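You operate a simulated robot arm through the tools that you are given. There is no shell and no other tool. Be economical: measure what you need, move in short steps, check, and stop when the job is done.

You are at the controls of a simulated robot arm. One attempt, no reset.

JOB
Pump the glue pot up to MAX.
Fine: valve on POT to fill; pump off and valve shut after; spill nothing.

It is judged by the outcome, as a careful person would: the job done as asked, and still so three seconds after it is handed in. It fails if anything else is knocked over, pushed out of place, dropped, spilled or broken.

ROBOT AND FRAMES
A 6-joint arm with a two-finger gripper on a trunk, on a base that drives. Base frame: it is fixed to the floor where the robot stands at the start and does not move with it; the origin is under the middle of the robot, x ahead of it, y to its left, z up. Readings come in mm, degrees, newtons and seconds.
With the tool pointing down near the work surface it reaches from about 100 to 940 mm from the robot's upright axis, wherever it stands. Its first joint turns from -166.0 to 166.0 degrees. Places, roughly: blue nozzle clamp lever [100, 1300, 1100]; carrier hand wheel [-600, 1800, 700]; carrier lock lever [-400, 1700, 700]; drain lever [100, 700, 800]; far bar hand wheel [-800, 2100, 700]; far bar lock lever [-700, 2000, 700]; fill button [600, 100, 1000]; glue gap knob [300, 600, 800]; glue jog button [-300, 1400, 1000]; glue pressure dial [700, 0, 1200]; glue speed dial [-300, 1300, 1100]; near bar hand wheel [-1000, 2400, 700]; near bar lock lever [-900, 2300, 700]; pump switch [600, 100, 1200]; valve lever [700, 0, 1000]; white nozzle clamp lever [200, 1100, 1100]. Payload 3.43 kg.
Tool frame: the origin (TCP) lies between the finger pads and is the grasp point; the fingertips stand 20 mm ahead of it; z points along the fingers, y is the line along which they close. Largest opening 190 mm; the body of the gripper starts 248 mm behind the TCP.
Orientation is that of the tool frame in the base frame, as [roll, pitch, yaw] about the fixed x, y, z axes, in that order (R = Rz(yaw) Ry(pitch) Rx(roll)). With the fingers straight down and closing along the base's y, the tool's x points along the base's -x, its y along +y and its z along -z.

CONTROLS
- The arm moves only by the tool play_rows. Its argument "increments" is a list that holds one entry, the list of rows, each a list of 7 numbers: the shift along the tool's x, y, z in mm, then the turn, a rotation vector about the tool's x, y, z in rad, then the closure, from 0 (fully open) to 1 (shut). In form: [[[tx, ty, tz, wx, wy, wz, gripper], ...]]. A call has 1 to 8 rows; each row is the pose to reach, as a shift and turn from the pose commanded when the call began, along the tool's axes at that moment. Rows are played at 5 a second. More than 50 mm and 8.6 degrees between two rows, or a gripper value outside its range, and nothing of the call is played. A pose out of reach is approached as far as the arm can. The call stops where the force on the tool passes 90 N (or 10 N more than at its start, if that is more) or the arm is blocked; 0.2 s more then pass. The fingers move at their own pace (about 153 mm/s each) and stop on an object; they squeeze with about 36 N. The grip force told is the motor's: it shows also when the fingers shut on nothing. Time passes only in rows, and 0.2 s behind the last, so rows that repeat a pose let the fingers close. It gives the time, the measured TCP pose, the force on the tool (base axes), the opening and the grip force at its end, in the units of the frame above (readings bear some noise), with the torque about the TCP (base axes, N m) and any sound that the robot's microphone picked up.
- Cameras (640 x 400 px; columns grow to the right, rows downward): "scene" is now at [56.1, 229, 1627.9]; the picture's right is [0.46, -0.89, -0.00], its down [-0.62, -0.32, -0.72] and it looks along [0.64, 0.33, -0.70] (base axes); focal length 214 px, centre (320, 200). "wrist" rides on the gripper at [70, -8, -288] in the tool frame; the picture's right is [0.12, 0.99, 0.00], its down [-0.96, 0.11, -0.25] and it looks along [-0.25, 0.03, 0.97] (tool axes); focal length 261 px, centre (320, 200). There is no depth. A picture from a camera that has moved, and an enlarged one, comes with that camera's place and axes in the base frame and with its lens.
- snapshot(camera): a new picture of that camera. No time passes.
- slide_trunk(by): slides the trunk up (or, below 0, down) by that many mm; the arm and the scene camera ride with it, the base frame stays. It gives what a move gives, with no picture.
- base_move(legs): drives the robot by 1 to 6 legs, each [ahead, turn to the left] in mm and degrees, along the robot's own axes; the way and the turn of a leg run together, so that a leg with both is an arc; at most 1500 mm and 180 degrees a leg. The arm and the cameras ride along, it lands a little off, and it stops where it bumps. It gives what a move gives.
- head_to(pan, tilt): turns the head with the scene camera to pan (to the left, within 120 degrees either way) and tilt (down, from -29 to 69), counted from straight ahead of the robot. It gives what a move gives.
- zoom(camera, box): a new picture of the part [left, top, right, bottom] of that camera's present view, enlarged. No time passes.
- finish_job(): hands the job in; it is judged then, once.

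Work in short steps. Places have to be worked out from the pictures, the camera data and where the tool is seen: move nearer, look again, correct. Check each grasp and each placing, and mend what went wrong. You have 120 turns and 90 pictures in all, those below and enlarged ones among them. Open the gripper and draw the arm clear of the work before you hand the job in, unless the task says otherwise; then end with one line.

The tools are called after "Emit:" by a JSON object that holds its "fn" and its "kwargs". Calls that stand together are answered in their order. play_rows: Moves the arm, as the interface text tells. Its arguments: {"type":"object","properties":{"increments":{"type":"array","items":{"type":"array","items":{"type":"array","items":{"type":"number"}}}}},"required":["increments"]} The other tools are called the same way: slide_trunk (by) slides the trunk up or down; base_move (legs) drives the base; head_to (pan, tilt) turns the head that bears the scene camera; snapshot (camera) takes a picture; zoom (camera, box) takes an enlarged picture of a part of a camera's view; finish_job () hands the job in.

At the start:

```text
t: 0.0
tool_pos: [606.6, 134.5, 1325.3]
orientation: [-180.0, -0.1, -179.8]
ft_force: [-0.8, 0.0, 0.0]
torque: [0.0, -0.02, -0.01]
finger_gap: 189.9
grasp_force: 0.1
trunk travel left (down, up): [-200.0, 240.0]
robot x, y, heading: [2.7, -16.8, -0.0]
head pan, tilt: [27.1, 44.0]
```

scene: 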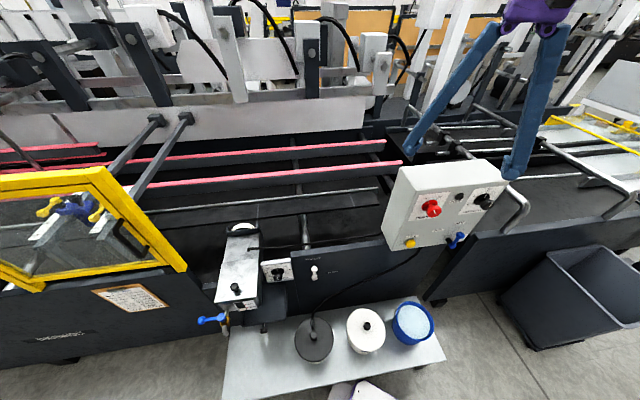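
wrist: 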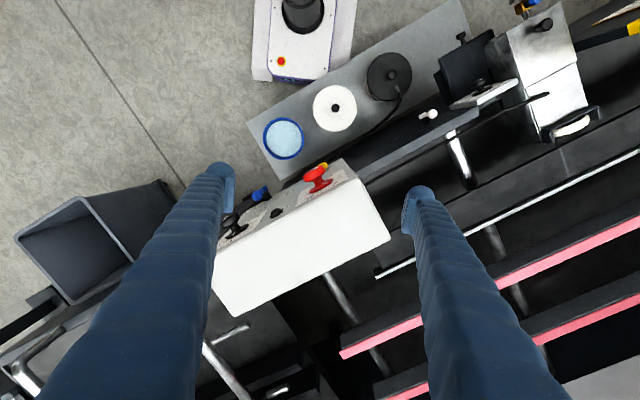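

I'll look closely at the control box and the glue pot first.

Emit:
{"fn": "zoom", "kwargs": {"camera": "scene", "box": [370, 150, 530, 260]}}

Emit:
{"fn": "zoom", "kwargs": {"camera": "scene", "box": [190, 210, 350, 340]}}

Emit:
{"fn": "zoom", "kwargs": {"camera": "scene", "box": [270, 280, 470, 400]}}

```text
3.64 times, centred on (450, 205) of scene
camera zoom: at [56.1, 229.0, 1627.9], right [0.46, -0.89, 0.0], down [-0.62, -0.32, -0.72], along [0.64, 0.33, -0.7], focal length 780 px, centre (-153, 182)
```

zoom: 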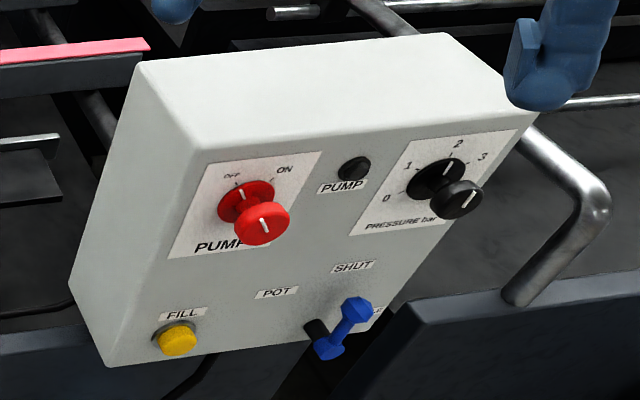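

```text
3.08 times, centred on (270, 275) of scene
camera zoom: at [56.1, 229.0, 1627.9], right [0.46, -0.89, 0.0], down [-0.62, -0.32, -0.72], along [0.64, 0.33, -0.7], focal length 660 px, centre (474, -31)
```

zoom: 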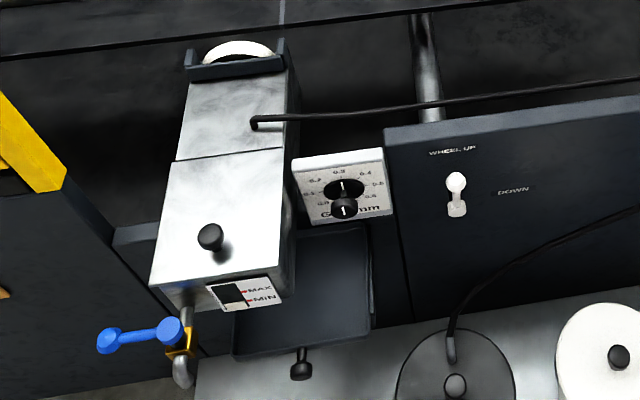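

```text
3.20 times, centred on (370, 340) of scene
camera zoom: at [56.1, 229.0, 1627.9], right [0.46, -0.89, 0.0], down [-0.62, -0.32, -0.72], along [0.64, 0.33, -0.7], focal length 686 px, centre (160, -248)
```

zoom: 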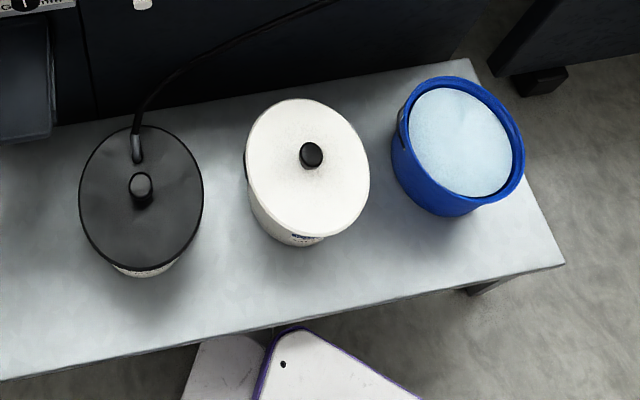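

The box has a red pump knob, a pressure dial, a blue valve lever and a yellow FILL button. I'll take an enlarged wrist view for stereo, and zoom in on the gauge and drain.

Emit:
{"fn": "zoom", "kwargs": {"camera": "wrist", "box": [200, 130, 400, 330]}}

Emit:
{"fn": "zoom", "kwargs": {"camera": "scene", "box": [210, 290, 270, 330]}}

Emit:
{"fn": "zoom", "kwargs": {"camera": "scene", "box": [425, 180, 505, 250]}}

```text
2.00 times, centred on (300, 230) of wrist
camera zoom: at [535.5, 126.8, 1613.8], right [-0.12, 0.99, 0.0], down [0.96, 0.12, 0.25], along [0.24, 0.03, -0.97], focal length 521 px, centre (360, 140)
```

zoom: 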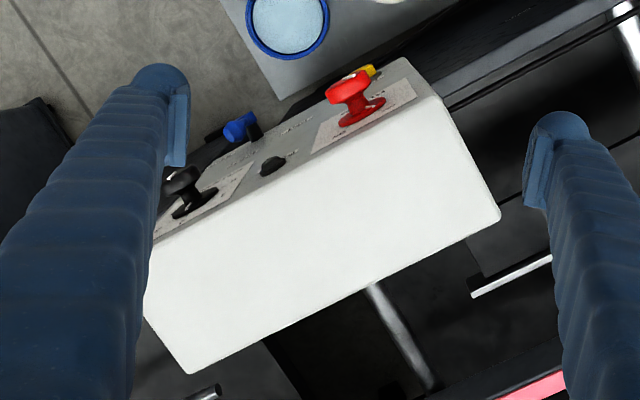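

```text
10.00 times, centred on (240, 310) of scene
camera zoom: at [56.1, 229.0, 1627.9], right [0.46, -0.89, 0.0], down [-0.62, -0.32, -0.72], along [0.64, 0.33, -0.7], focal length 2145 px, centre (1120, -900)
```

zoom: 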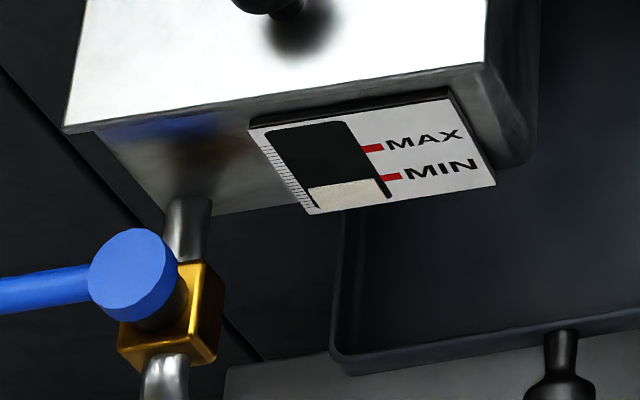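

```text
5.71 times, centred on (465, 215) of scene
camera zoom: at [56.1, 229.0, 1627.9], right [0.46, -0.89, 0.0], down [-0.62, -0.32, -0.72], along [0.64, 0.33, -0.7], focal length 1226 px, centre (-509, 114)
```

zoom: 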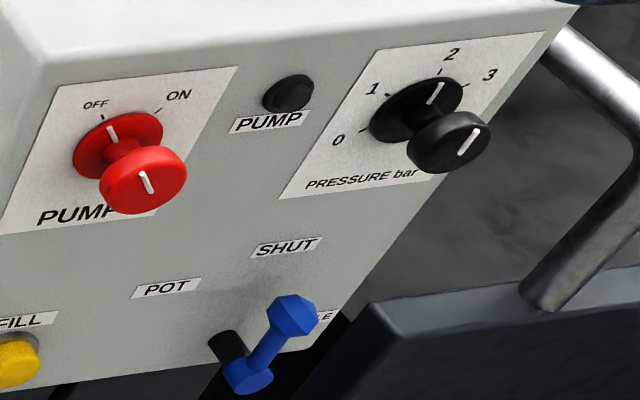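

The gauge sits just below MIN, the drain handle lies across its pipe (shut), the valve is on SHUT, the pump is OFF and pressure is about 2. Facing the panel squarely would be easier from further back, so I'll check behind the robot first.

Emit:
{"fn": "head_to", "kwargs": {"pan": 120, "tilt": 50}}

Emit:
{"fn": "snapshot", "kwargs": {"camera": "scene"}}

Emit:
{"fn": "head_to", "kwargs": {"pan": -120, "tilt": 50}}

Emit:
{"fn": "snapshot", "kwargs": {"camera": "scene"}}

Emit:
{"fn": "head_to", "kwargs": {"pan": 27.1, "tilt": 44}}

```text
t: 1.7
tool_pos: [606.8, 136.3, 1327.5]
orientation: [180.0, 0.0, -179.8]
ft_force: [0.3, 0.1, 0.1]
torque: [-0.04, 0.02, 0.0]
finger_gap: 190.0
grasp_force: 0.0
trunk travel left (down, up): [-200.0, 240.0]
robot x, y, heading: [0.1, -14.6, -0.1]
head pan, tilt: [120.0, 50.0]
```

```text
81 pictures are left
camera scene: at [-55.5, 258.4, 1619.6], right [0.87, 0.5, 0.0], down [0.38, -0.66, -0.64], along [-0.32, 0.56, -0.77], focal length 214 px, centre (320, 200)
```

scene: 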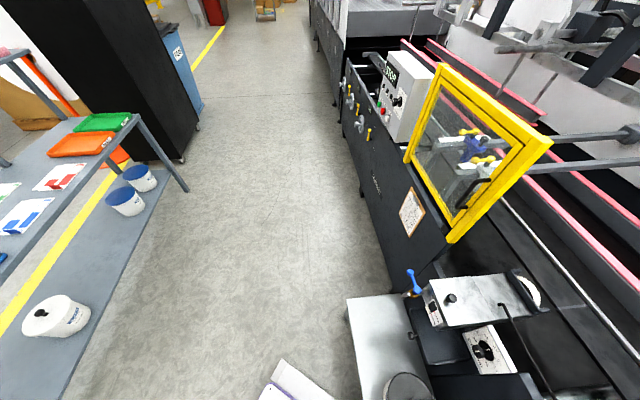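

```text
t: 5.1
tool_pos: [606.9, 134.7, 1325.5]
orientation: [180.0, 0.1, -179.8]
ft_force: [0.3, 0.1, 0.3]
torque: [-0.02, 0.0, -0.02]
finger_gap: 190.3
grasp_force: 0.0
trunk travel left (down, up): [-200.0, 240.0]
robot x, y, heading: [1.6, -18.6, -0.1]
head pan, tilt: [-120.0, 50.0]
```

```text
80 pictures are left
camera scene: at [-55.5, 124.9, 1619.7], right [-0.87, 0.5, 0.0], down [0.38, 0.66, -0.64], along [-0.32, -0.56, -0.77], focal length 214 px, centre (320, 200)
```

scene: 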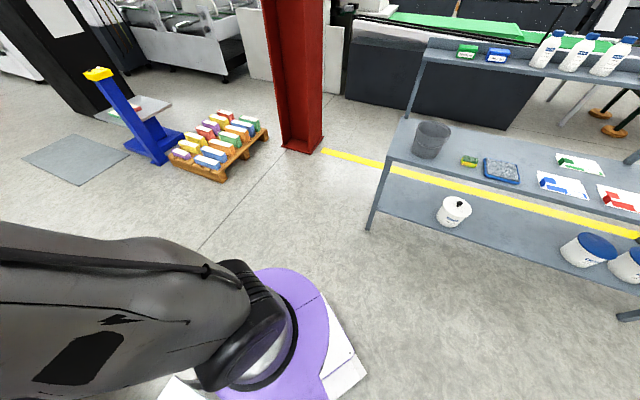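

```text
t: 7.4
tool_pos: [606.8, 134.0, 1327.0]
orientation: [180.0, 0.1, -179.8]
ft_force: [-0.2, -0.2, 0.5]
torque: [-0.03, 0.02, 0.01]
finger_gap: 190.0
grasp_force: 0.1
trunk travel left (down, up): [-200.0, 240.0]
robot x, y, heading: [2.1, -17.1, -0.1]
head pan, tilt: [27.1, 44.0]
```

There's clear floor behind, so I'll back up 220 mm.

Emit:
{"fn": "base_move", "kwargs": {"legs": [[-220, 0]]}}

Emit:
{"fn": "snapshot", "kwargs": {"camera": "scene"}}

```text
t: 9.5
tool_pos: [382.6, 134.6, 1327.0]
orientation: [179.9, 0.0, -179.9]
ft_force: [-0.2, -0.2, -0.8]
torque: [0.01, -0.08, 0.01]
finger_gap: 189.9
grasp_force: 0.1
trunk travel left (down, up): [-200.0, 240.0]
robot x, y, heading: [-220.3, -16.2, -0.3]
head pan, tilt: [27.1, 44.0]
```

```text
79 pictures are left
camera scene: at [-168.2, 228.9, 1628.0], right [0.45, -0.89, 0.0], down [-0.62, -0.32, -0.72], along [0.64, 0.33, -0.69], focal length 214 px, centre (320, 200)
```

scene: 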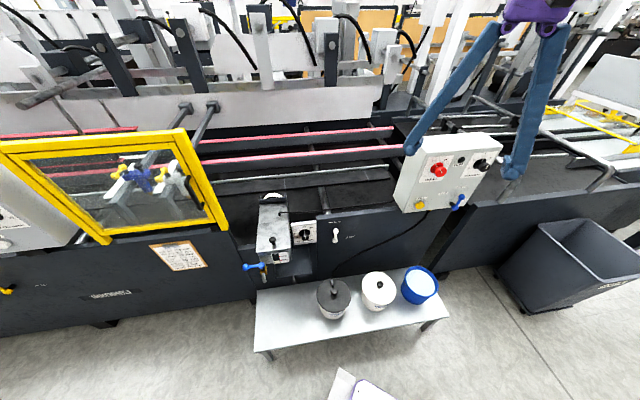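

I'll close the fingers and pitch the tool toward horizontal, moving right and slightly forward while staying clear of the box.

Emit:
{"fn": "play_rows", "kwargs": {"increments": [[[-8, -15, 12, 0, -0.14, 0, 1], [-16, -30, 24, 0, -0.28, 0, 1], [-24, -45, 36, 0, -0.42, 0, 1], [-32, -60, 48, 0, -0.56, 0, 1], [-40, -75, 60, 0, -0.7, 0, 1], [-48, -90, 72, 0, -0.84, 0, 1], [-56, -105, 84, 0, -0.98, 0, 1], [-64, -120, 96, 0, -1.12, 0, 1]]]}}

```text
t: 11.5
tool_pos: [394.5, -90.7, 1187.6]
orientation: [-172.8, 46.1, 165.1]
ft_force: [-1.3, 0.0, 0.1]
torque: [0.06, -0.1, 0.12]
finger_gap: 0.0
grasp_force: 34.1
out of reach, approached as far as the arm can: row 6, 7, 8
trunk travel left (down, up): [-200.0, 240.0]
robot x, y, heading: [-218.3, -18.0, 0.1]
head pan, tilt: [27.1, 44.0]
stopped in row 8: the arm was blocked; the commanded pose is now the measured one
```

The arm couldn't follow. I'll look at its configuration.

Emit:
{"fn": "head_to", "kwargs": {"pan": -20, "tilt": 40}}

Emit:
{"fn": "snapshot", "kwargs": {"camera": "scene"}}

Emit:
{"fn": "snapshot", "kwargs": {"camera": "wrist"}}

```text
t: 12.6
tool_pos: [398.0, -91.8, 1186.8]
orientation: [-172.6, 45.8, 165.2]
ft_force: [0.2, 0.5, 0.2]
torque: [-0.01, 0.0, 0.02]
finger_gap: 0.0
grasp_force: 34.4
trunk travel left (down, up): [-200.0, 240.0]
robot x, y, heading: [-226.6, -19.7, -0.0]
head pan, tilt: [-20.0, 40.0]
```

```text
78 pictures are left
camera scene: at [-160.0, 167.1, 1633.5], right [-0.29, -0.96, 0.0], down [-0.62, 0.19, -0.76], along [0.73, -0.22, -0.65], focal length 214 px, centre (320, 200)
```

scene: 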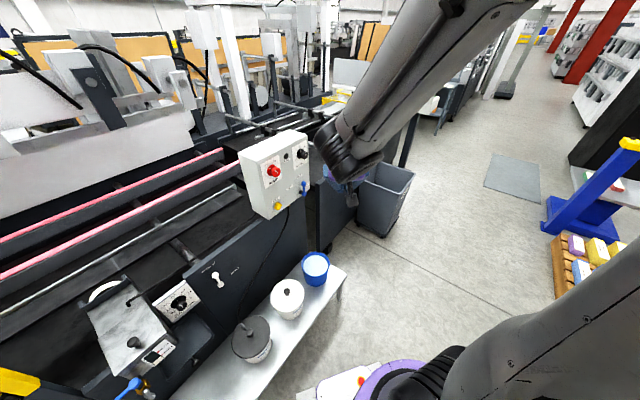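

```text
77 pictures are left
camera wrist: at [157.7, 1.5, 1336.2], right [0.26, 0.95, -0.17], down [0.53, 0.01, 0.85], along [0.81, -0.31, -0.5], focal length 261 px, centre (320, 200)
```

wrist: 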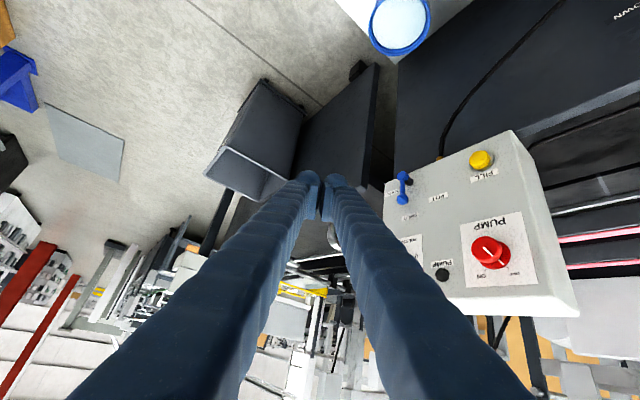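

The arm is too folded here because the panel's normal doesn't pass through the robot. The panel normal is about (-0.76,-0.65), so I'll drive round to stand on it facing the box: turn right 63°, drive 510 mm ahead, turn left 103°.

Emit:
{"fn": "base_move", "kwargs": {"legs": [[0, -63], [510, 0], [0, 103]]}}

Emit:
{"fn": "head_to", "kwargs": {"pan": 20, "tilt": 40}}

Emit:
{"fn": "snapshot", "kwargs": {"camera": "scene"}}

Emit:
{"fn": "snapshot", "kwargs": {"camera": "wrist"}}

```text
t: 16.5
tool_pos: [67.6, -572.9, 1187.1]
orientation: [-172.5, 45.8, 109.3]
ft_force: [0.7, -0.3, -0.4]
torque: [-0.15, 0.14, -0.17]
finger_gap: 0.1
grasp_force: 34.0
trunk travel left (down, up): [-200.0, 240.0]
robot x, y, heading: [-190.7, 3.6, -55.3]
head pan, tilt: [-20.0, 40.0]
stopped in leg 1: the robot was blocked; the commanded pose is now the measured one
```

```text
t: 17.6
tool_pos: [65.8, -575.6, 1186.4]
orientation: [-172.6, 45.9, 109.4]
ft_force: [0.2, 0.9, -0.4]
torque: [0.05, -0.02, -0.01]
finger_gap: 0.0
grasp_force: 34.4
trunk travel left (down, up): [-200.0, 240.0]
robot x, y, heading: [-187.9, 2.2, -55.7]
head pan, tilt: [20.0, 40.0]
```

```text
76 pictures are left
camera scene: at [43.6, 86.7, 1633.8], right [-0.58, -0.81, 0.0], down [-0.52, 0.38, -0.77], along [0.62, -0.45, -0.64], focal length 214 px, centre (320, 200)
```

scene: 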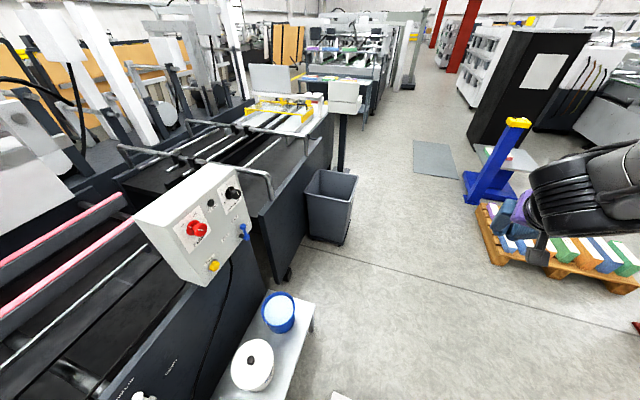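

```text
75 pictures are left
camera wrist: at [8.0, -325.0, 1336.7], right [0.93, 0.32, -0.17], down [0.3, -0.43, 0.85], along [0.2, -0.85, -0.5], focal length 261 px, centre (320, 200)
```

wrist: 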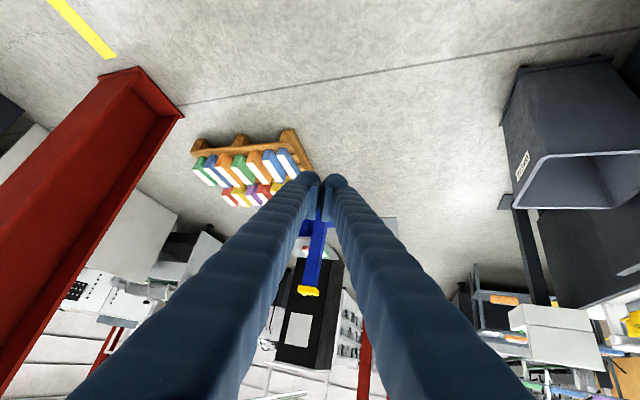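

The base got blocked partway. I'll look around for what it touched.

Emit:
{"fn": "head_to", "kwargs": {"pan": 120, "tilt": 69}}

Emit:
{"fn": "snapshot", "kwargs": {"camera": "scene"}}

Emit:
{"fn": "head_to", "kwargs": {"pan": -120, "tilt": 55}}

Emit:
{"fn": "snapshot", "kwargs": {"camera": "scene"}}

Emit:
{"fn": "head_to", "kwargs": {"pan": 60, "tilt": 60}}

Emit:
{"fn": "snapshot", "kwargs": {"camera": "scene"}}

```text
t: 19.4
tool_pos: [66.6, -575.6, 1186.0]
orientation: [-172.6, 45.7, 109.3]
ft_force: [-0.3, 0.1, 0.2]
torque: [-0.03, -0.04, 0.03]
finger_gap: 0.0
grasp_force: 34.5
trunk travel left (down, up): [-200.0, 240.0]
robot x, y, heading: [-187.4, 0.9, -55.6]
head pan, tilt: [120.0, 68.8]
```

```text
74 pictures are left
camera scene: at [-0.9, 186.9, 1597.7], right [0.9, -0.43, 0.0], down [-0.4, -0.84, -0.36], along [0.16, 0.33, -0.93], focal length 214 px, centre (320, 200)
```

scene: 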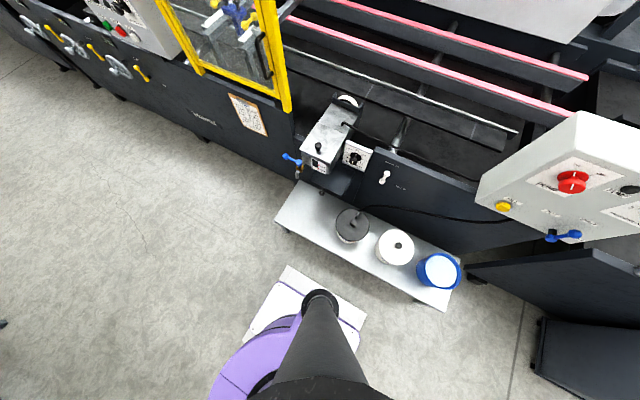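

```text
t: 22.8
tool_pos: [66.8, -575.9, 1186.9]
orientation: [-172.6, 45.8, 109.3]
ft_force: [-1.2, -0.3, 0.6]
torque: [0.04, -0.03, -0.03]
finger_gap: 0.1
grasp_force: 34.4
trunk travel left (down, up): [-200.0, 240.0]
robot x, y, heading: [-187.5, -0.7, -55.6]
head pan, tilt: [-120.0, 55.0]
```

```text
73 pictures are left
camera scene: at [-7.7, 72.8, 1606.4], right [-0.96, -0.26, 0.0], down [-0.23, 0.84, -0.49], along [0.13, -0.47, -0.87], focal length 214 px, centre (320, 200)
```

scene: 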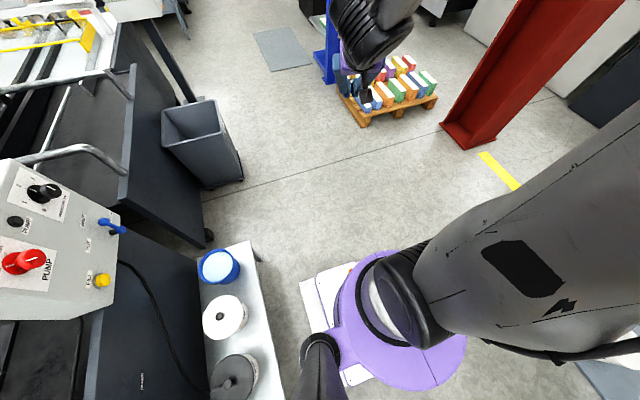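

```text
t: 25.4
tool_pos: [65.5, -575.3, 1185.8]
orientation: [-172.6, 45.8, 109.4]
ft_force: [0.5, 0.4, 0.0]
torque: [0.04, 0.0, 0.01]
finger_gap: 0.0
grasp_force: 34.2
trunk travel left (down, up): [-200.0, 240.0]
robot x, y, heading: [-186.1, 0.5, -55.6]
head pan, tilt: [60.0, 60.0]
```

```text
72 pictures are left
camera scene: at [41.2, 141.5, 1607.0], right [0.07, -1.0, 0.0], down [-0.86, -0.06, -0.5], along [0.5, 0.04, -0.87], focal length 214 px, centre (320, 200)
```

scene: 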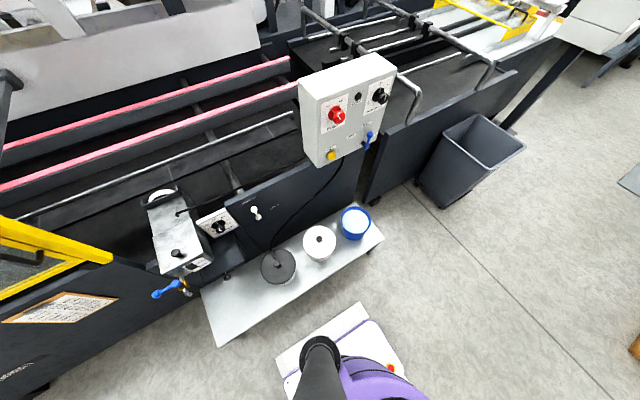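

Nothing at floor level touches the base. The arm's elbow points backwards, so it may have met the shelf. I'll look that way.

Emit:
{"fn": "head_to", "kwargs": {"pan": -120, "tilt": 10}}

Emit:
{"fn": "snapshot", "kwargs": {"camera": "scene"}}

Emit:
{"fn": "head_to", "kwargs": {"pan": 120, "tilt": 30}}

Emit:
{"fn": "snapshot", "kwargs": {"camera": "scene"}}

```text
t: 28.1
tool_pos: [65.8, -574.4, 1187.4]
orientation: [-172.6, 45.8, 109.3]
ft_force: [0.2, -1.3, -0.2]
torque: [0.0, 0.03, 0.01]
finger_gap: 0.1
grasp_force: 34.1
trunk travel left (down, up): [-200.0, 240.0]
robot x, y, heading: [-186.6, 1.5, -55.7]
head pan, tilt: [-120.0, 10.0]
```

```text
71 pictures are left
camera scene: at [0.2, 48.2, 1655.4], right [-0.96, -0.28, 0.0], down [-0.12, 0.42, -0.9], along [0.25, -0.86, -0.44], focal length 214 px, centre (320, 200)
```

scene: 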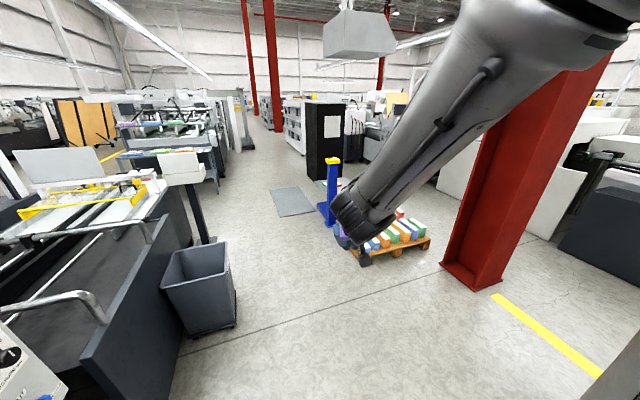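

```text
t: 31.5
tool_pos: [66.6, -574.3, 1187.5]
orientation: [-172.7, 45.8, 109.2]
ft_force: [-0.1, -0.6, 0.1]
torque: [0.01, 0.03, 0.02]
finger_gap: 0.0
grasp_force: 33.8
trunk travel left (down, up): [-200.0, 240.0]
robot x, y, heading: [-190.9, 1.4, -55.6]
head pan, tilt: [120.0, 30.0]
```

```text
70 pictures are left
camera scene: at [14.0, 218.0, 1649.2], right [0.9, -0.43, 0.0], down [-0.22, -0.45, -0.87], along [0.38, 0.78, -0.5], focal length 214 px, centre (320, 200)
```

scene: 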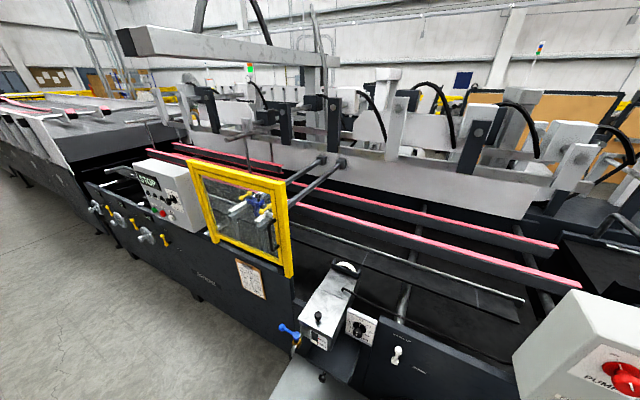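

Still unclear. The base was shoved toward the machine, so the contact came from the opposite side; I'll look straight that way.

Emit:
{"fn": "head_to", "kwargs": {"pan": -120, "tilt": 35}}

Emit:
{"fn": "snapshot", "kwargs": {"camera": "scene"}}

Emit:
{"fn": "head_to", "kwargs": {"pan": 120, "tilt": -25}}

Emit:
{"fn": "snapshot", "kwargs": {"camera": "scene"}}

```text
t: 34.9
tool_pos: [66.1, -575.4, 1187.3]
orientation: [-172.6, 45.9, 109.3]
ft_force: [-0.8, 0.0, 0.6]
torque: [0.01, -0.02, -0.04]
finger_gap: 0.1
grasp_force: 34.4
trunk travel left (down, up): [-200.0, 240.0]
robot x, y, heading: [-190.2, 4.1, -55.8]
head pan, tilt: [-120.0, 35.0]
```

```text
69 pictures are left
camera scene: at [-0.6, 50.6, 1645.0], right [-0.96, -0.28, 0.0], down [-0.15, 0.52, -0.84], along [0.23, -0.81, -0.54], focal length 214 px, centre (320, 200)
```

scene: 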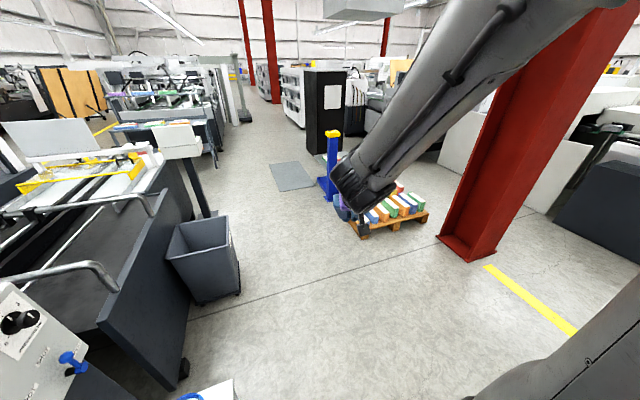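

```text
t: 38.3
tool_pos: [66.5, -573.3, 1186.3]
orientation: [-172.7, 45.9, 109.3]
ft_force: [0.6, 0.1, -0.2]
torque: [0.02, -0.02, -0.02]
finger_gap: 0.0
grasp_force: 34.2
trunk travel left (down, up): [-200.0, 240.0]
robot x, y, heading: [-190.2, 1.6, -55.7]
head pan, tilt: [120.0, -25.0]
```

```text
68 pictures are left
camera scene: at [5.6, 200.4, 1733.2], right [0.9, -0.43, 0.0], down [0.18, 0.38, -0.91], along [0.39, 0.82, 0.42], focal length 214 px, centre (320, 200)
```

scene: 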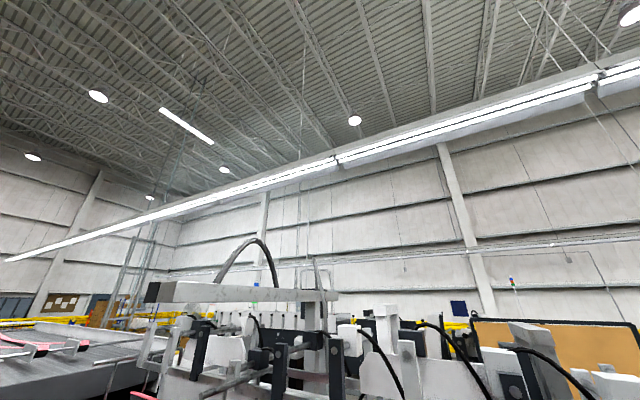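

The upper arm seems jammed back near the head. I'll undo the pitch: return the tool toward pointing down, moving up and left, to get back to the well-behaved start posture.

Emit:
{"fn": "play_rows", "kwargs": {"increments": [[[-6, 16, -15, 0, 0.1, 0, 1], [-12, 32, -30, 0, 0.2, 0, 1], [-18, 48, -45, 0, 0.3, 0, 1], [-24, 64, -60, 0, 0.4, 0, 1], [-30, 80, -75, 0, 0.5, 0, 1], [-36, 96, -90, 0, 0.6, 0, 1], [-42, 112, -105, 0, 0.7, 0, 1], [-44, 131, -116, 0, 0.8, 0, 1]]]}}

Emit:
{"fn": "head_to", "kwargs": {"pan": -90, "tilt": 45}}

Emit:
{"fn": "snapshot", "kwargs": {"camera": "scene"}}

```text
t: 40.1
tool_pos: [191.6, -491.1, 1284.9]
orientation: [-174.9, 0.0, 104.0]
ft_force: [0.2, -0.3, -1.9]
torque: [0.08, 0.07, -0.02]
finger_gap: 0.0
grasp_force: 34.1
trunk travel left (down, up): [-200.0, 240.0]
robot x, y, heading: [-189.6, 4.3, -55.7]
head pan, tilt: [120.0, -25.0]
```

```text
t: 43.1
tool_pos: [190.1, -491.2, 1287.9]
orientation: [-174.9, 0.3, 104.0]
ft_force: [-1.0, 0.0, -0.8]
torque: [0.03, -0.02, 0.0]
finger_gap: 0.1
grasp_force: 33.8
trunk travel left (down, up): [-200.0, 240.0]
robot x, y, heading: [-191.6, -2.0, -55.5]
head pan, tilt: [-90.0, 45.0]
```

```text
67 pictures are left
camera scene: at [-92.1, 90.2, 1626.6], right [-0.56, 0.83, 0.0], down [0.58, 0.4, -0.71], along [-0.58, -0.4, -0.71], focal length 214 px, centre (320, 200)
```

scene: 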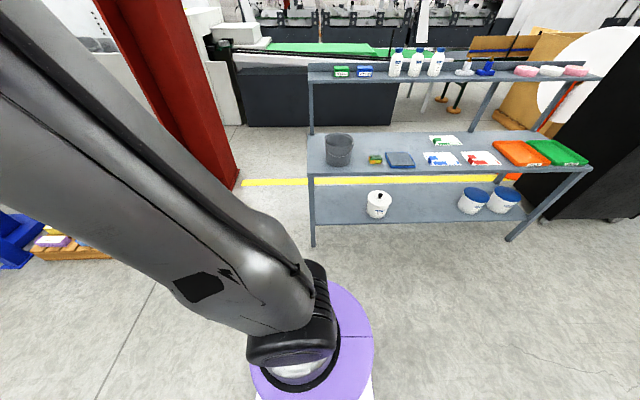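

The shelf is untouched, the head is free, and the block was the arm against the head. I'll resume the drive.

Emit:
{"fn": "base_move", "kwargs": {"legs": [[0, -11], [510, 0], [0, 105]]}}

Emit:
{"fn": "head_to", "kwargs": {"pan": 20, "tilt": 35}}

Emit:
{"fn": "snapshot", "kwargs": {"camera": "scene"}}

```text
t: 53.2
tool_pos: [591.5, -223.5, 1287.7]
orientation: [-175.1, 0.1, 179.0]
ft_force: [1.7, -2.2, 0.0]
torque: [0.47, 0.46, -0.05]
finger_gap: 0.0
grasp_force: 33.5
trunk travel left (down, up): [-200.0, 240.0]
robot x, y, heading: [42.4, -542.6, 21.6]
head pan, tilt: [-90.0, 45.0]
stopped in leg 3: the robot was blocked; the commanded pose is now the measured one
```

```text
t: 55.1
tool_pos: [589.1, -222.4, 1289.3]
orientation: [-174.9, 0.4, 179.2]
ft_force: [0.1, 0.7, 0.0]
torque: [0.01, 0.02, -0.01]
finger_gap: 0.1
grasp_force: 34.8
trunk travel left (down, up): [-200.0, 240.0]
robot x, y, heading: [44.1, -542.8, 21.8]
head pan, tilt: [20.0, 35.0]
```

```text
66 pictures are left
camera scene: at [12.9, -300.1, 1641.3], right [0.67, -0.75, 0.0], down [-0.43, -0.38, -0.82], along [0.61, 0.55, -0.57], focal length 214 px, centre (320, 200)
```

scene: 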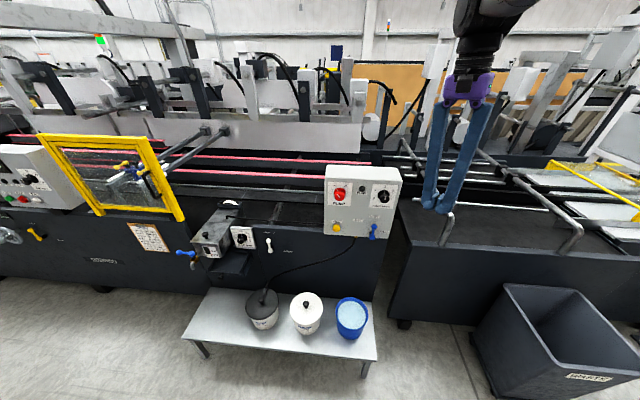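

Blocked again 17° short. I'll check near the base on both sides and the fingers.

Emit:
{"fn": "head_to", "kwargs": {"pan": -30, "tilt": 50}}

Emit:
{"fn": "snapshot", "kwargs": {"camera": "scene"}}

Emit:
{"fn": "snapshot", "kwargs": {"camera": "wrist"}}

Emit:
{"fn": "head_to", "kwargs": {"pan": -110, "tilt": 50}}

Emit:
{"fn": "snapshot", "kwargs": {"camera": "scene"}}

```text
t: 56.2
tool_pos: [588.6, -220.7, 1288.9]
orientation: [-174.9, 0.3, 179.2]
ft_force: [-0.2, -0.5, -0.6]
torque: [-0.01, 0.01, 0.02]
finger_gap: 0.0
grasp_force: 34.3
trunk travel left (down, up): [-200.0, 240.0]
robot x, y, heading: [40.9, -546.0, 21.8]
head pan, tilt: [-30.0, 50.0]
```

```text
65 pictures are left
camera scene: at [23.4, -369.7, 1619.6], right [-0.14, -0.99, 0.0], down [-0.76, 0.11, -0.64], along [0.64, -0.09, -0.77], focal length 214 px, centre (320, 200)
```

scene: 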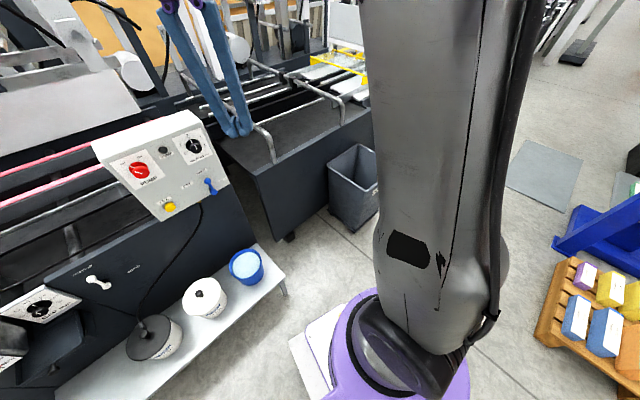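

```text
64 pictures are left
camera wrist: at [516.1, -202.3, 1576.8], right [-0.11, 0.99, -0.09], down [0.96, 0.12, 0.24], along [0.25, -0.06, -0.97], focal length 261 px, centre (320, 200)
```

wrist: 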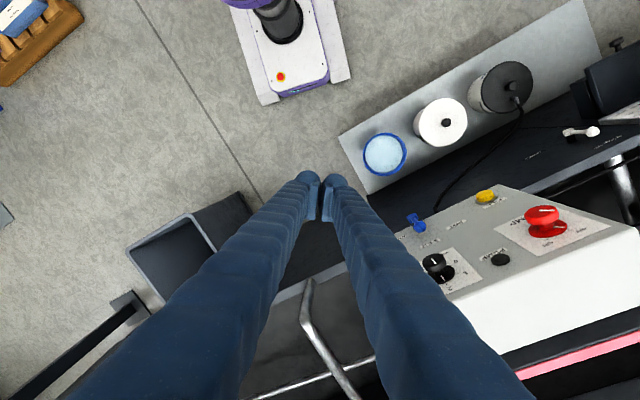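

```text
t: 57.8
tool_pos: [588.2, -221.5, 1289.4]
orientation: [-175.0, 0.3, 179.2]
ft_force: [0.1, -1.2, -0.1]
torque: [0.01, 0.0, 0.0]
finger_gap: 0.0
grasp_force: 35.2
trunk travel left (down, up): [-200.0, 240.0]
robot x, y, heading: [40.4, -547.4, 21.7]
head pan, tilt: [-110.0, 50.0]
```

```text
63 pictures are left
camera scene: at [-50.4, -435.7, 1619.6], right [-1.0, -0.03, 0.0], down [-0.02, 0.77, -0.64], along [0.02, -0.64, -0.77], focal length 214 px, centre (320, 200)
```

scene: 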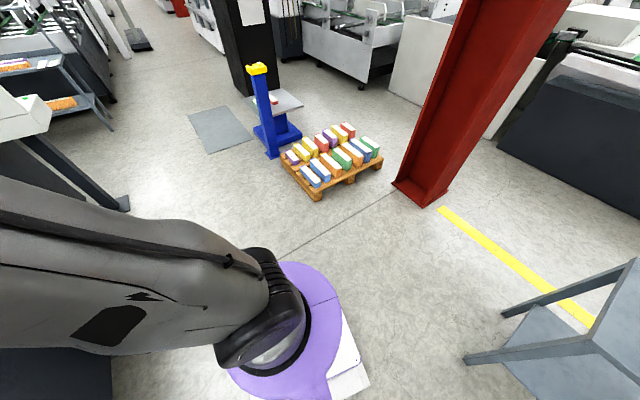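

Nothing visibly touches. I'll try a small left turn and read the response.

Emit:
{"fn": "base_move", "kwargs": {"legs": [[0, 10]]}}

```text
t: 59.1
tool_pos: [524.8, -131.1, 1289.1]
orientation: [-174.9, 0.1, -170.9]
ft_force: [0.4, 0.1, 0.2]
torque: [-0.08, 0.01, 0.02]
finger_gap: 0.0
grasp_force: 34.5
trunk travel left (down, up): [-200.0, 240.0]
robot x, y, heading: [48.7, -552.1, 31.9]
head pan, tilt: [-110.0, 50.0]
```

It turned freely that time. I'll turn 7° more, then look at the panel from straight on.

Emit:
{"fn": "base_move", "kwargs": {"legs": [[0, 7]]}}

Emit:
{"fn": "head_to", "kwargs": {"pan": 10, "tilt": 35}}

Emit:
{"fn": "snapshot", "kwargs": {"camera": "scene"}}

```text
t: 60.2
tool_pos: [471.4, -76.6, 1289.6]
orientation: [-175.0, 0.2, -163.9]
ft_force: [-0.4, 0.7, -0.2]
torque: [0.01, -0.02, 0.02]
finger_gap: 0.2
grasp_force: 33.9
trunk travel left (down, up): [-200.0, 240.0]
robot x, y, heading: [53.0, -559.0, 38.8]
head pan, tilt: [-110.0, 50.0]
```

```text
t: 62.2
tool_pos: [470.5, -77.0, 1290.8]
orientation: [-174.9, 0.3, -163.9]
ft_force: [0.5, -0.3, 0.7]
torque: [-0.01, -0.03, -0.04]
finger_gap: 0.1
grasp_force: 34.3
trunk travel left (down, up): [-200.0, 240.0]
robot x, y, heading: [53.4, -559.8, 38.7]
head pan, tilt: [10.0, 35.0]
```

```text
62 pictures are left
camera scene: at [-34.9, -342.9, 1641.3], right [0.75, -0.66, 0.0], down [-0.38, -0.43, -0.82], along [0.54, 0.62, -0.57], focal length 214 px, centre (320, 200)
```

scene: 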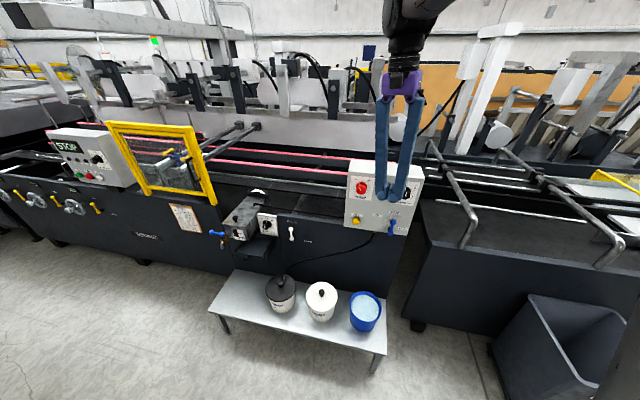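

Standing square to the panel, 884 mm from it. For more arm extension I'll back up 130 mm, then start pitching the tool.

Emit:
{"fn": "base_move", "kwargs": {"legs": [[-130, 0]]}}

```text
t: 63.7
tool_pos: [368.3, -158.2, 1292.0]
orientation: [-175.0, 0.3, -164.1]
ft_force: [0.0, -0.3, 0.4]
torque: [0.08, -0.05, 0.02]
finger_gap: 0.0
grasp_force: 33.8
trunk travel left (down, up): [-200.0, 240.0]
robot x, y, heading: [-44.9, -637.4, 38.9]
head pan, tilt: [10.0, 35.0]
```

Now pitch halfway, moving forward.

Emit:
{"fn": "play_rows", "kwargs": {"increments": [[[-23, 2, 10, -0.034, -0.13, -0.022, 1], [-47, 5, 20, -0.067, -0.26, -0.045, 1], [-70, 7, 30, -0.1, -0.39, -0.067, 1], [-93, 10, 41, -0.134, -0.52, -0.089, 1], [-117, 12, 51, -0.167, -0.65, -0.112, 1], [-140, 15, 61, -0.201, -0.78, -0.134, 1]]]}}

```text
t: 65.1
tool_pos: [501.1, -112.6, 1225.7]
orientation: [175.3, 44.2, -157.0]
ft_force: [2.4, 1.7, 1.3]
torque: [-0.24, 0.45, 0.05]
finger_gap: 0.3
grasp_force: 34.4
trunk travel left (down, up): [-200.0, 240.0]
robot x, y, heading: [-48.8, -638.0, 38.9]
head pan, tilt: [10.0, 35.0]
```

Good. I'll do the second half, down to about z 1080 in front of the valve.

Emit:
{"fn": "play_rows", "kwargs": {"increments": [[[8, -3, 26, -0.034, -0.13, -0.022, 1], [17, -6, 51, -0.067, -0.26, -0.045, 1], [25, -9, 77, -0.1, -0.39, -0.067, 1], [33, -12, 103, -0.134, -0.52, -0.089, 1], [42, -15, 128, -0.167, -0.65, -0.112, 1], [50, -18, 154, -0.201, -0.78, -0.134, 1]]]}}

Emit:
{"fn": "snapshot", "kwargs": {"camera": "wrist"}}

```text
t: 66.5
tool_pos: [577.1, -24.2, 1127.7]
orientation: [-111.3, 80.0, -74.5]
ft_force: [0.0, 0.1, -5.6]
torque: [0.74, -1.01, -0.08]
finger_gap: 0.0
grasp_force: 33.9
out of reach, approached as far as the arm can: row 3, 4, 5, 6
trunk travel left (down, up): [-200.0, 240.0]
robot x, y, heading: [-48.1, -637.8, 39.0]
head pan, tilt: [10.0, 35.0]
```

```text
61 pictures are left
camera wrist: at [353.0, -213.6, 1078.5], right [-0.59, 0.76, -0.28], down [-0.31, 0.1, 0.94], along [0.75, 0.64, 0.18], focal length 261 px, centre (320, 200)
```

wrist: 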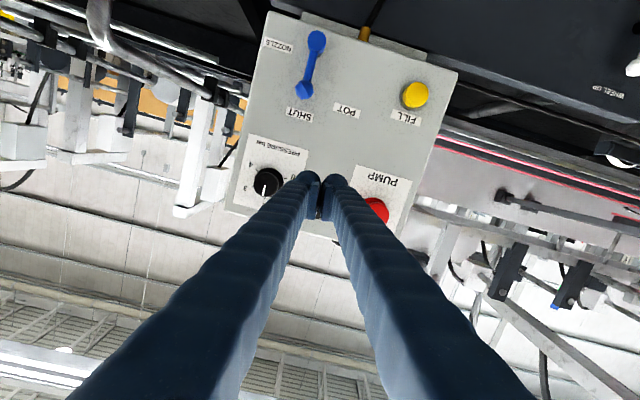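

The tool is now almost square on (within ~4°) and the wrist sees the panel upside-down. I'll zoom in on the valve.

Emit:
{"fn": "zoom", "kwargs": {"camera": "wrist", "box": [230, 0, 470, 150]}}

Emit:
{"fn": "zoom", "kwargs": {"camera": "scene", "box": [320, 140, 440, 240]}}

```text
2.67 times, centred on (350, 75) of wrist
camera zoom: at [353.0, -213.6, 1078.5], right [-0.59, 0.76, -0.28], down [-0.31, 0.1, 0.94], along [0.75, 0.64, 0.18], focal length 695 px, centre (240, 533)
```

zoom: 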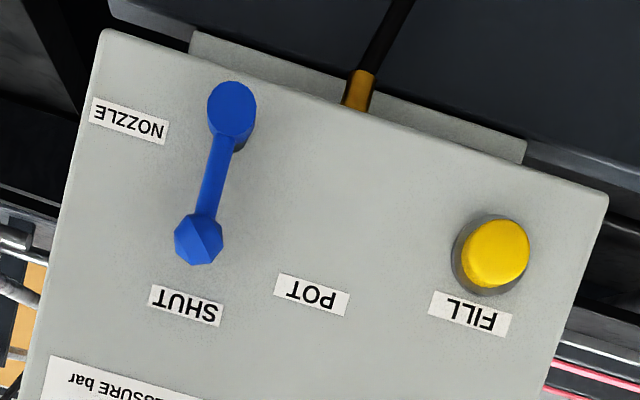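

```text
4.00 times, centred on (380, 190) of scene
camera zoom: at [-131.5, -417.5, 1640.0], right [0.75, -0.66, 0.0], down [-0.38, -0.44, -0.82], along [0.54, 0.61, -0.58], focal length 858 px, centre (80, 240)
```

zoom: 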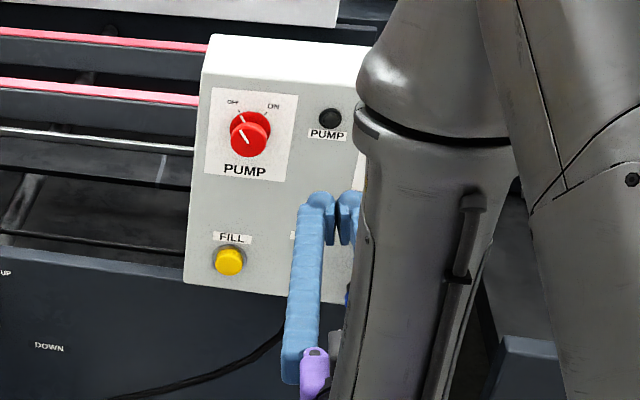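

The valve, POT at ~45° left of SHUT, and the FILL button are clear. The arm is still slightly over-folded, so I'll back up 180 mm more and re-approach.

Emit:
{"fn": "base_move", "kwargs": {"legs": [[-180, 0]]}}

```text
t: 68.4
tool_pos: [432.2, -147.0, 1132.3]
orientation: [-110.4, 80.1, -73.8]
ft_force: [0.4, -0.7, 0.3]
torque: [0.02, 0.01, 0.0]
finger_gap: 0.0
grasp_force: 34.6
trunk travel left (down, up): [-200.0, 240.0]
robot x, y, heading: [-192.5, -755.5, 38.7]
head pan, tilt: [10.0, 35.0]
```

I'll play a null move to see which pose is being commanded.

Emit:
{"fn": "play_rows", "kwargs": {"increments": [[[0, 0, 0, 0, 0, 0, 1], [0, 0, 0, 0, 0, 0, 1]]]}}

```text
t: 69.0
tool_pos: [433.0, -145.3, 1133.5]
orientation: [-110.4, 80.1, -73.9]
ft_force: [0.0, -0.3, -0.3]
torque: [-0.01, -0.01, 0.01]
finger_gap: 0.0
grasp_force: 34.3
trunk travel left (down, up): [-200.0, 240.0]
robot x, y, heading: [-194.5, -755.2, 38.5]
head pan, tilt: [10.0, 35.0]
```

The commanded pose equals the measured one. The box's top edges suggest a normal yaw of about 37°. I'll level the tool, open the fingers to ~57 mm, and come to about 100 mm in front of the valve lever.

Emit:
{"fn": "play_rows", "kwargs": {"increments": [[[14, -2, 22, -0.002, -0.02, 0.05, 0.7], [28, -4, 45, -0.004, -0.04, 0.1, 0.7], [42, -6, 67, -0.008, -0.061, 0.161, 0.7], [56, -9, 89, -0.008, -0.061, 0.161, 0.7], [70, -11, 112, -0.008, -0.061, 0.161, 0.7], [84, -13, 134, -0.008, -0.061, 0.161, 0.7], [98, -15, 156, -0.008, -0.061, 0.161, 0.7], [112, -18, 178, -0.008, -0.061, 0.161, 0.7]]]}}

Emit:
{"fn": "snapshot", "kwargs": {"camera": "wrist"}}

```text
t: 70.8
tool_pos: [588.7, -30.8, 1024.9]
orientation: [-98.8, 84.7, -65.4]
ft_force: [0.2, 0.5, 0.3]
torque: [0.0, -0.02, 0.0]
finger_gap: 57.1
grasp_force: 0.1
out of reach, approached as far as the arm can: row 1, 2, 3, 4, 5, 6, 7, 8
trunk travel left (down, up): [-200.0, 240.0]
robot x, y, heading: [-189.5, -757.3, 38.7]
head pan, tilt: [10.0, 35.0]
```

```text
58 pictures are left
camera wrist: at [354.7, -202.3, 959.6], right [-0.54, 0.81, -0.21], down [-0.31, 0.04, 0.95], along [0.78, 0.58, 0.23], focal length 261 px, centre (320, 200)
```

wrist: 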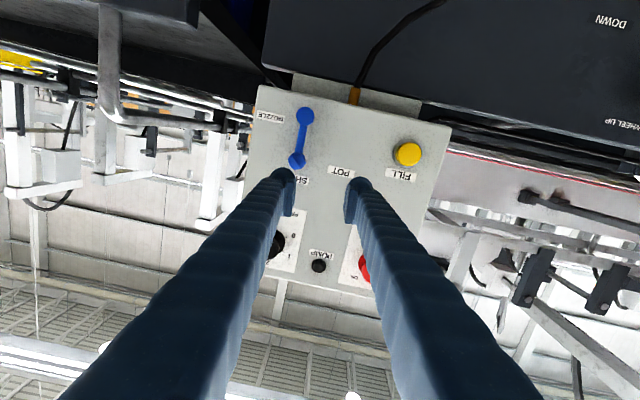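

Triangulating two wrist views gives the lever tip at about (704,-1,1001) and the pivot at (705,-3,934). I'll shift right 42 and down 30, open to ~70 mm, and check alignment.

Emit:
{"fn": "play_rows", "kwargs": {"increments": [[[15, -21, 0, 0, 0, 0, 0.63], [30, -42, 0, 0, 0, 0, 0.63], [30, -42, 0, 0, 0, 0, 0.63], [30, -42, 30, 0, 0, 0, 0.63]]]}}

Emit:
{"fn": "snapshot", "kwargs": {"camera": "wrist"}}

```text
t: 71.8
tool_pos: [626.2, -43.1, 998.9]
orientation: [-100.6, 84.9, -68.8]
ft_force: [-0.1, 0.5, -0.2]
torque: [0.02, -0.01, 0.0]
finger_gap: 70.5
grasp_force: 0.2
out of reach, approached as far as the arm can: row 1, 2, 3, 4
trunk travel left (down, up): [-200.0, 240.0]
robot x, y, heading: [-192.8, -754.5, 38.5]
head pan, tilt: [10.0, 35.0]
```

```text
57 pictures are left
camera wrist: at [386.4, -205.9, 934.5], right [-0.51, 0.83, -0.21], down [-0.3, 0.05, 0.95], along [0.8, 0.55, 0.23], focal length 261 px, centre (320, 200)
```

wrist: 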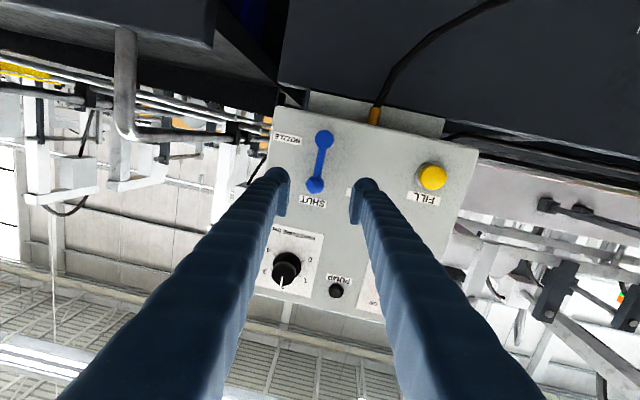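

The lever tip lies centred between the fingers and 87 mm ahead. Advance 80 mm straight along the tool.

Emit:
{"fn": "play_rows", "kwargs": {"increments": [[[0, 0, 20, 0, 0, 0, 0.63], [0, 0, 40, 0, 0, 0, 0.63], [0, 0, 60, 0, 0, 0, 0.63], [0, 0, 80, 0, 0, 0, 0.63]]]}}

Emit:
{"fn": "snapshot", "kwargs": {"camera": "wrist"}}

```text
t: 72.8
tool_pos: [686.2, 13.2, 998.0]
orientation: [-101.2, 84.4, -69.5]
ft_force: [0.5, -0.5, 0.1]
torque: [0.02, -0.05, 0.1]
finger_gap: 70.4
grasp_force: 0.1
out of reach, approached as far as the arm can: row 1, 2, 3, 4
trunk travel left (down, up): [-200.0, 240.0]
robot x, y, heading: [-191.4, -759.4, 38.6]
head pan, tilt: [10.0, 35.0]
```

```text
56 pictures are left
camera wrist: at [447.4, -151.2, 933.6], right [-0.52, 0.83, -0.21], down [-0.3, 0.05, 0.95], along [0.8, 0.55, 0.22], focal length 261 px, centre (320, 200)
```

wrist: 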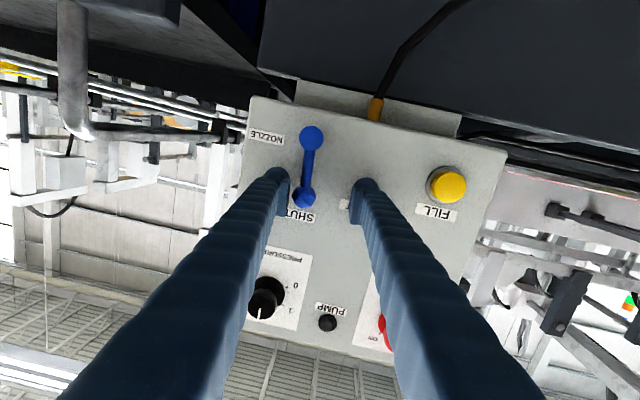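

The tip sits between the fingers, nearer the right one. Now push the lever left along its arc in small steps.

Emit:
{"fn": "play_rows", "kwargs": {"increments": [[[0, 10, 5, 0, 0, 0, 0.63], [1, 20, 5, 0, 0, 0, 0.63], [4, 30, 5, 0, 0, 0, 0.63], [9, 40, 5, 0, 0, 0, 0.63]]]}}

Emit:
{"fn": "snapshot", "kwargs": {"camera": "wrist"}}

```text
t: 73.8
tool_pos: [665.5, 48.8, 985.7]
orientation: [-99.1, 84.7, -65.6]
ft_force: [-0.3, 0.1, -0.3]
torque: [-0.02, 0.02, 0.03]
finger_gap: 70.3
grasp_force: 0.1
out of reach, approached as far as the arm can: row 1
trunk travel left (down, up): [-200.0, 240.0]
robot x, y, heading: [-189.8, -754.1, 38.8]
head pan, tilt: [10.0, 35.0]
```

```text
55 pictures are left
camera wrist: at [432.8, -123.3, 922.1], right [-0.54, 0.81, -0.21], down [-0.31, 0.04, 0.95], along [0.78, 0.58, 0.23], focal length 261 px, centre (320, 200)
```

wrist: 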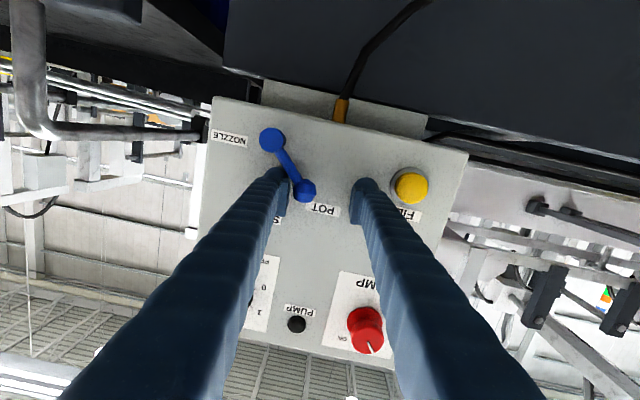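

The lever has moved toward POT. I'll check the angle closely.

Emit:
{"fn": "zoom", "kwargs": {"camera": "wrist", "box": [200, 90, 440, 240]}}

```text
2.67 times, centred on (320, 165) of wrist
camera zoom: at [432.8, -123.3, 922.1], right [-0.54, 0.81, -0.21], down [-0.31, 0.04, 0.95], along [0.78, 0.58, 0.23], focal length 695 px, centre (320, 293)
```

zoom: 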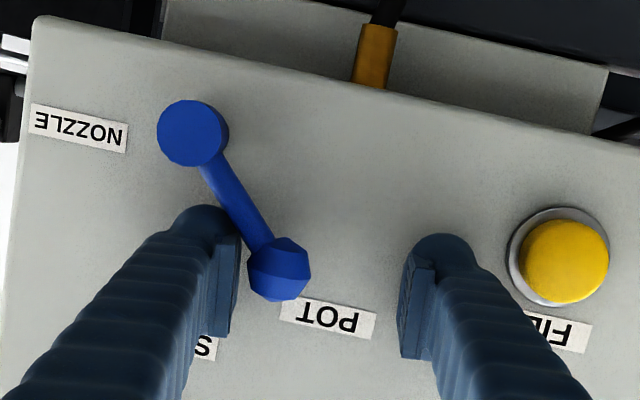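

The lever reads ~45° from vertical, at the POT label. I'll nudge another 5 mm to feel for a stop.

Emit:
{"fn": "play_rows", "kwargs": {"increments": [[[2, 3, 0, 0, 0, 0, 0.63], [3, 5, 0, 0, 0, 0, 0.63], [3, 5, 0, 0, 0, 0, 0.63]]]}}

Emit:
{"fn": "zoom", "kwargs": {"camera": "wrist", "box": [200, 90, 440, 240]}}

```text
t: 74.6
tool_pos: [662.6, 52.1, 984.6]
orientation: [-97.7, 84.6, -64.3]
ft_force: [9.0, -5.3, 8.8]
torque: [-0.36, -0.29, 0.21]
finger_gap: 75.7
grasp_force: 4.2
trunk travel left (down, up): [-200.0, 240.0]
robot x, y, heading: [-187.5, -757.9, 38.6]
head pan, tilt: [10.0, 35.0]
```

```text
2.67 times, centred on (320, 165) of wrist
camera zoom: at [430.0, -119.4, 920.2], right [-0.54, 0.81, -0.21], down [-0.31, 0.04, 0.95], along [0.78, 0.58, 0.23], focal length 695 px, centre (320, 293)
```

zoom: 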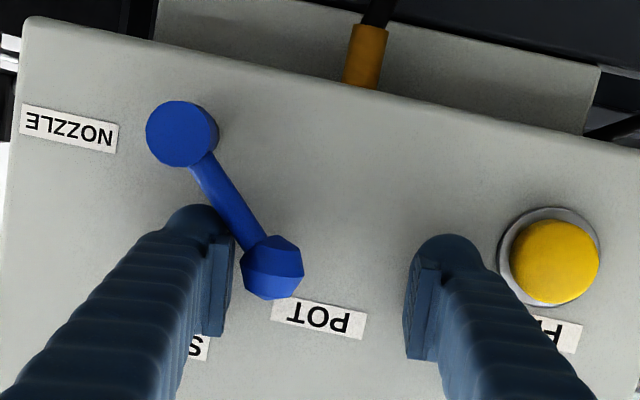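

There's a firm stop at 45°, so the valve is on POT. I'll ease off the lever, retract 110 mm, and go up and left toward the pump knob.

Emit:
{"fn": "play_rows", "kwargs": {"increments": [[[0, -14, 0, 0, 0, 0, 0.63], [0, -14, -35, 0, 0, 0, 0.63], [0, -14, -75, 0, 0, 0, 0.63], [0, -14, -115, 0, 0, 0, 0.63], [-40, 10, -115, 0, 0, 0, 0.63], [-80, 40, -115, 0, 0, 0, 0.63], [-120, 75, -115, 0, 0, 0, 0.63], [-150, 105, -115, 0, 0, 0, 0.63]]]}}

Emit:
{"fn": "snapshot", "kwargs": {"camera": "wrist"}}

```text
refused: row 7 steps farther than a row can; nothing moved
```

```text
52 pictures are left
camera wrist: at [430.0, -119.4, 920.2], right [-0.54, 0.81, -0.21], down [-0.31, 0.04, 0.95], along [0.78, 0.58, 0.23], focal length 261 px, centre (320, 200)
```

wrist: 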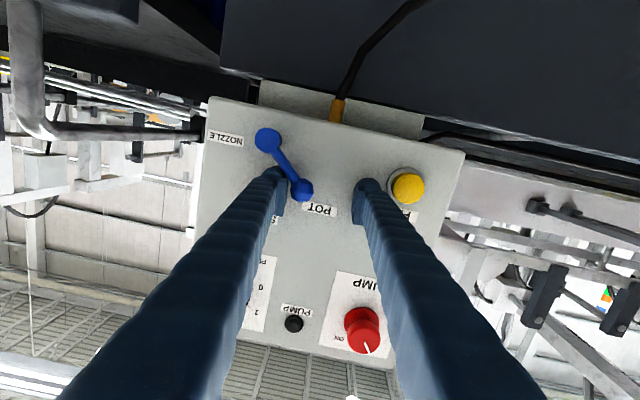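

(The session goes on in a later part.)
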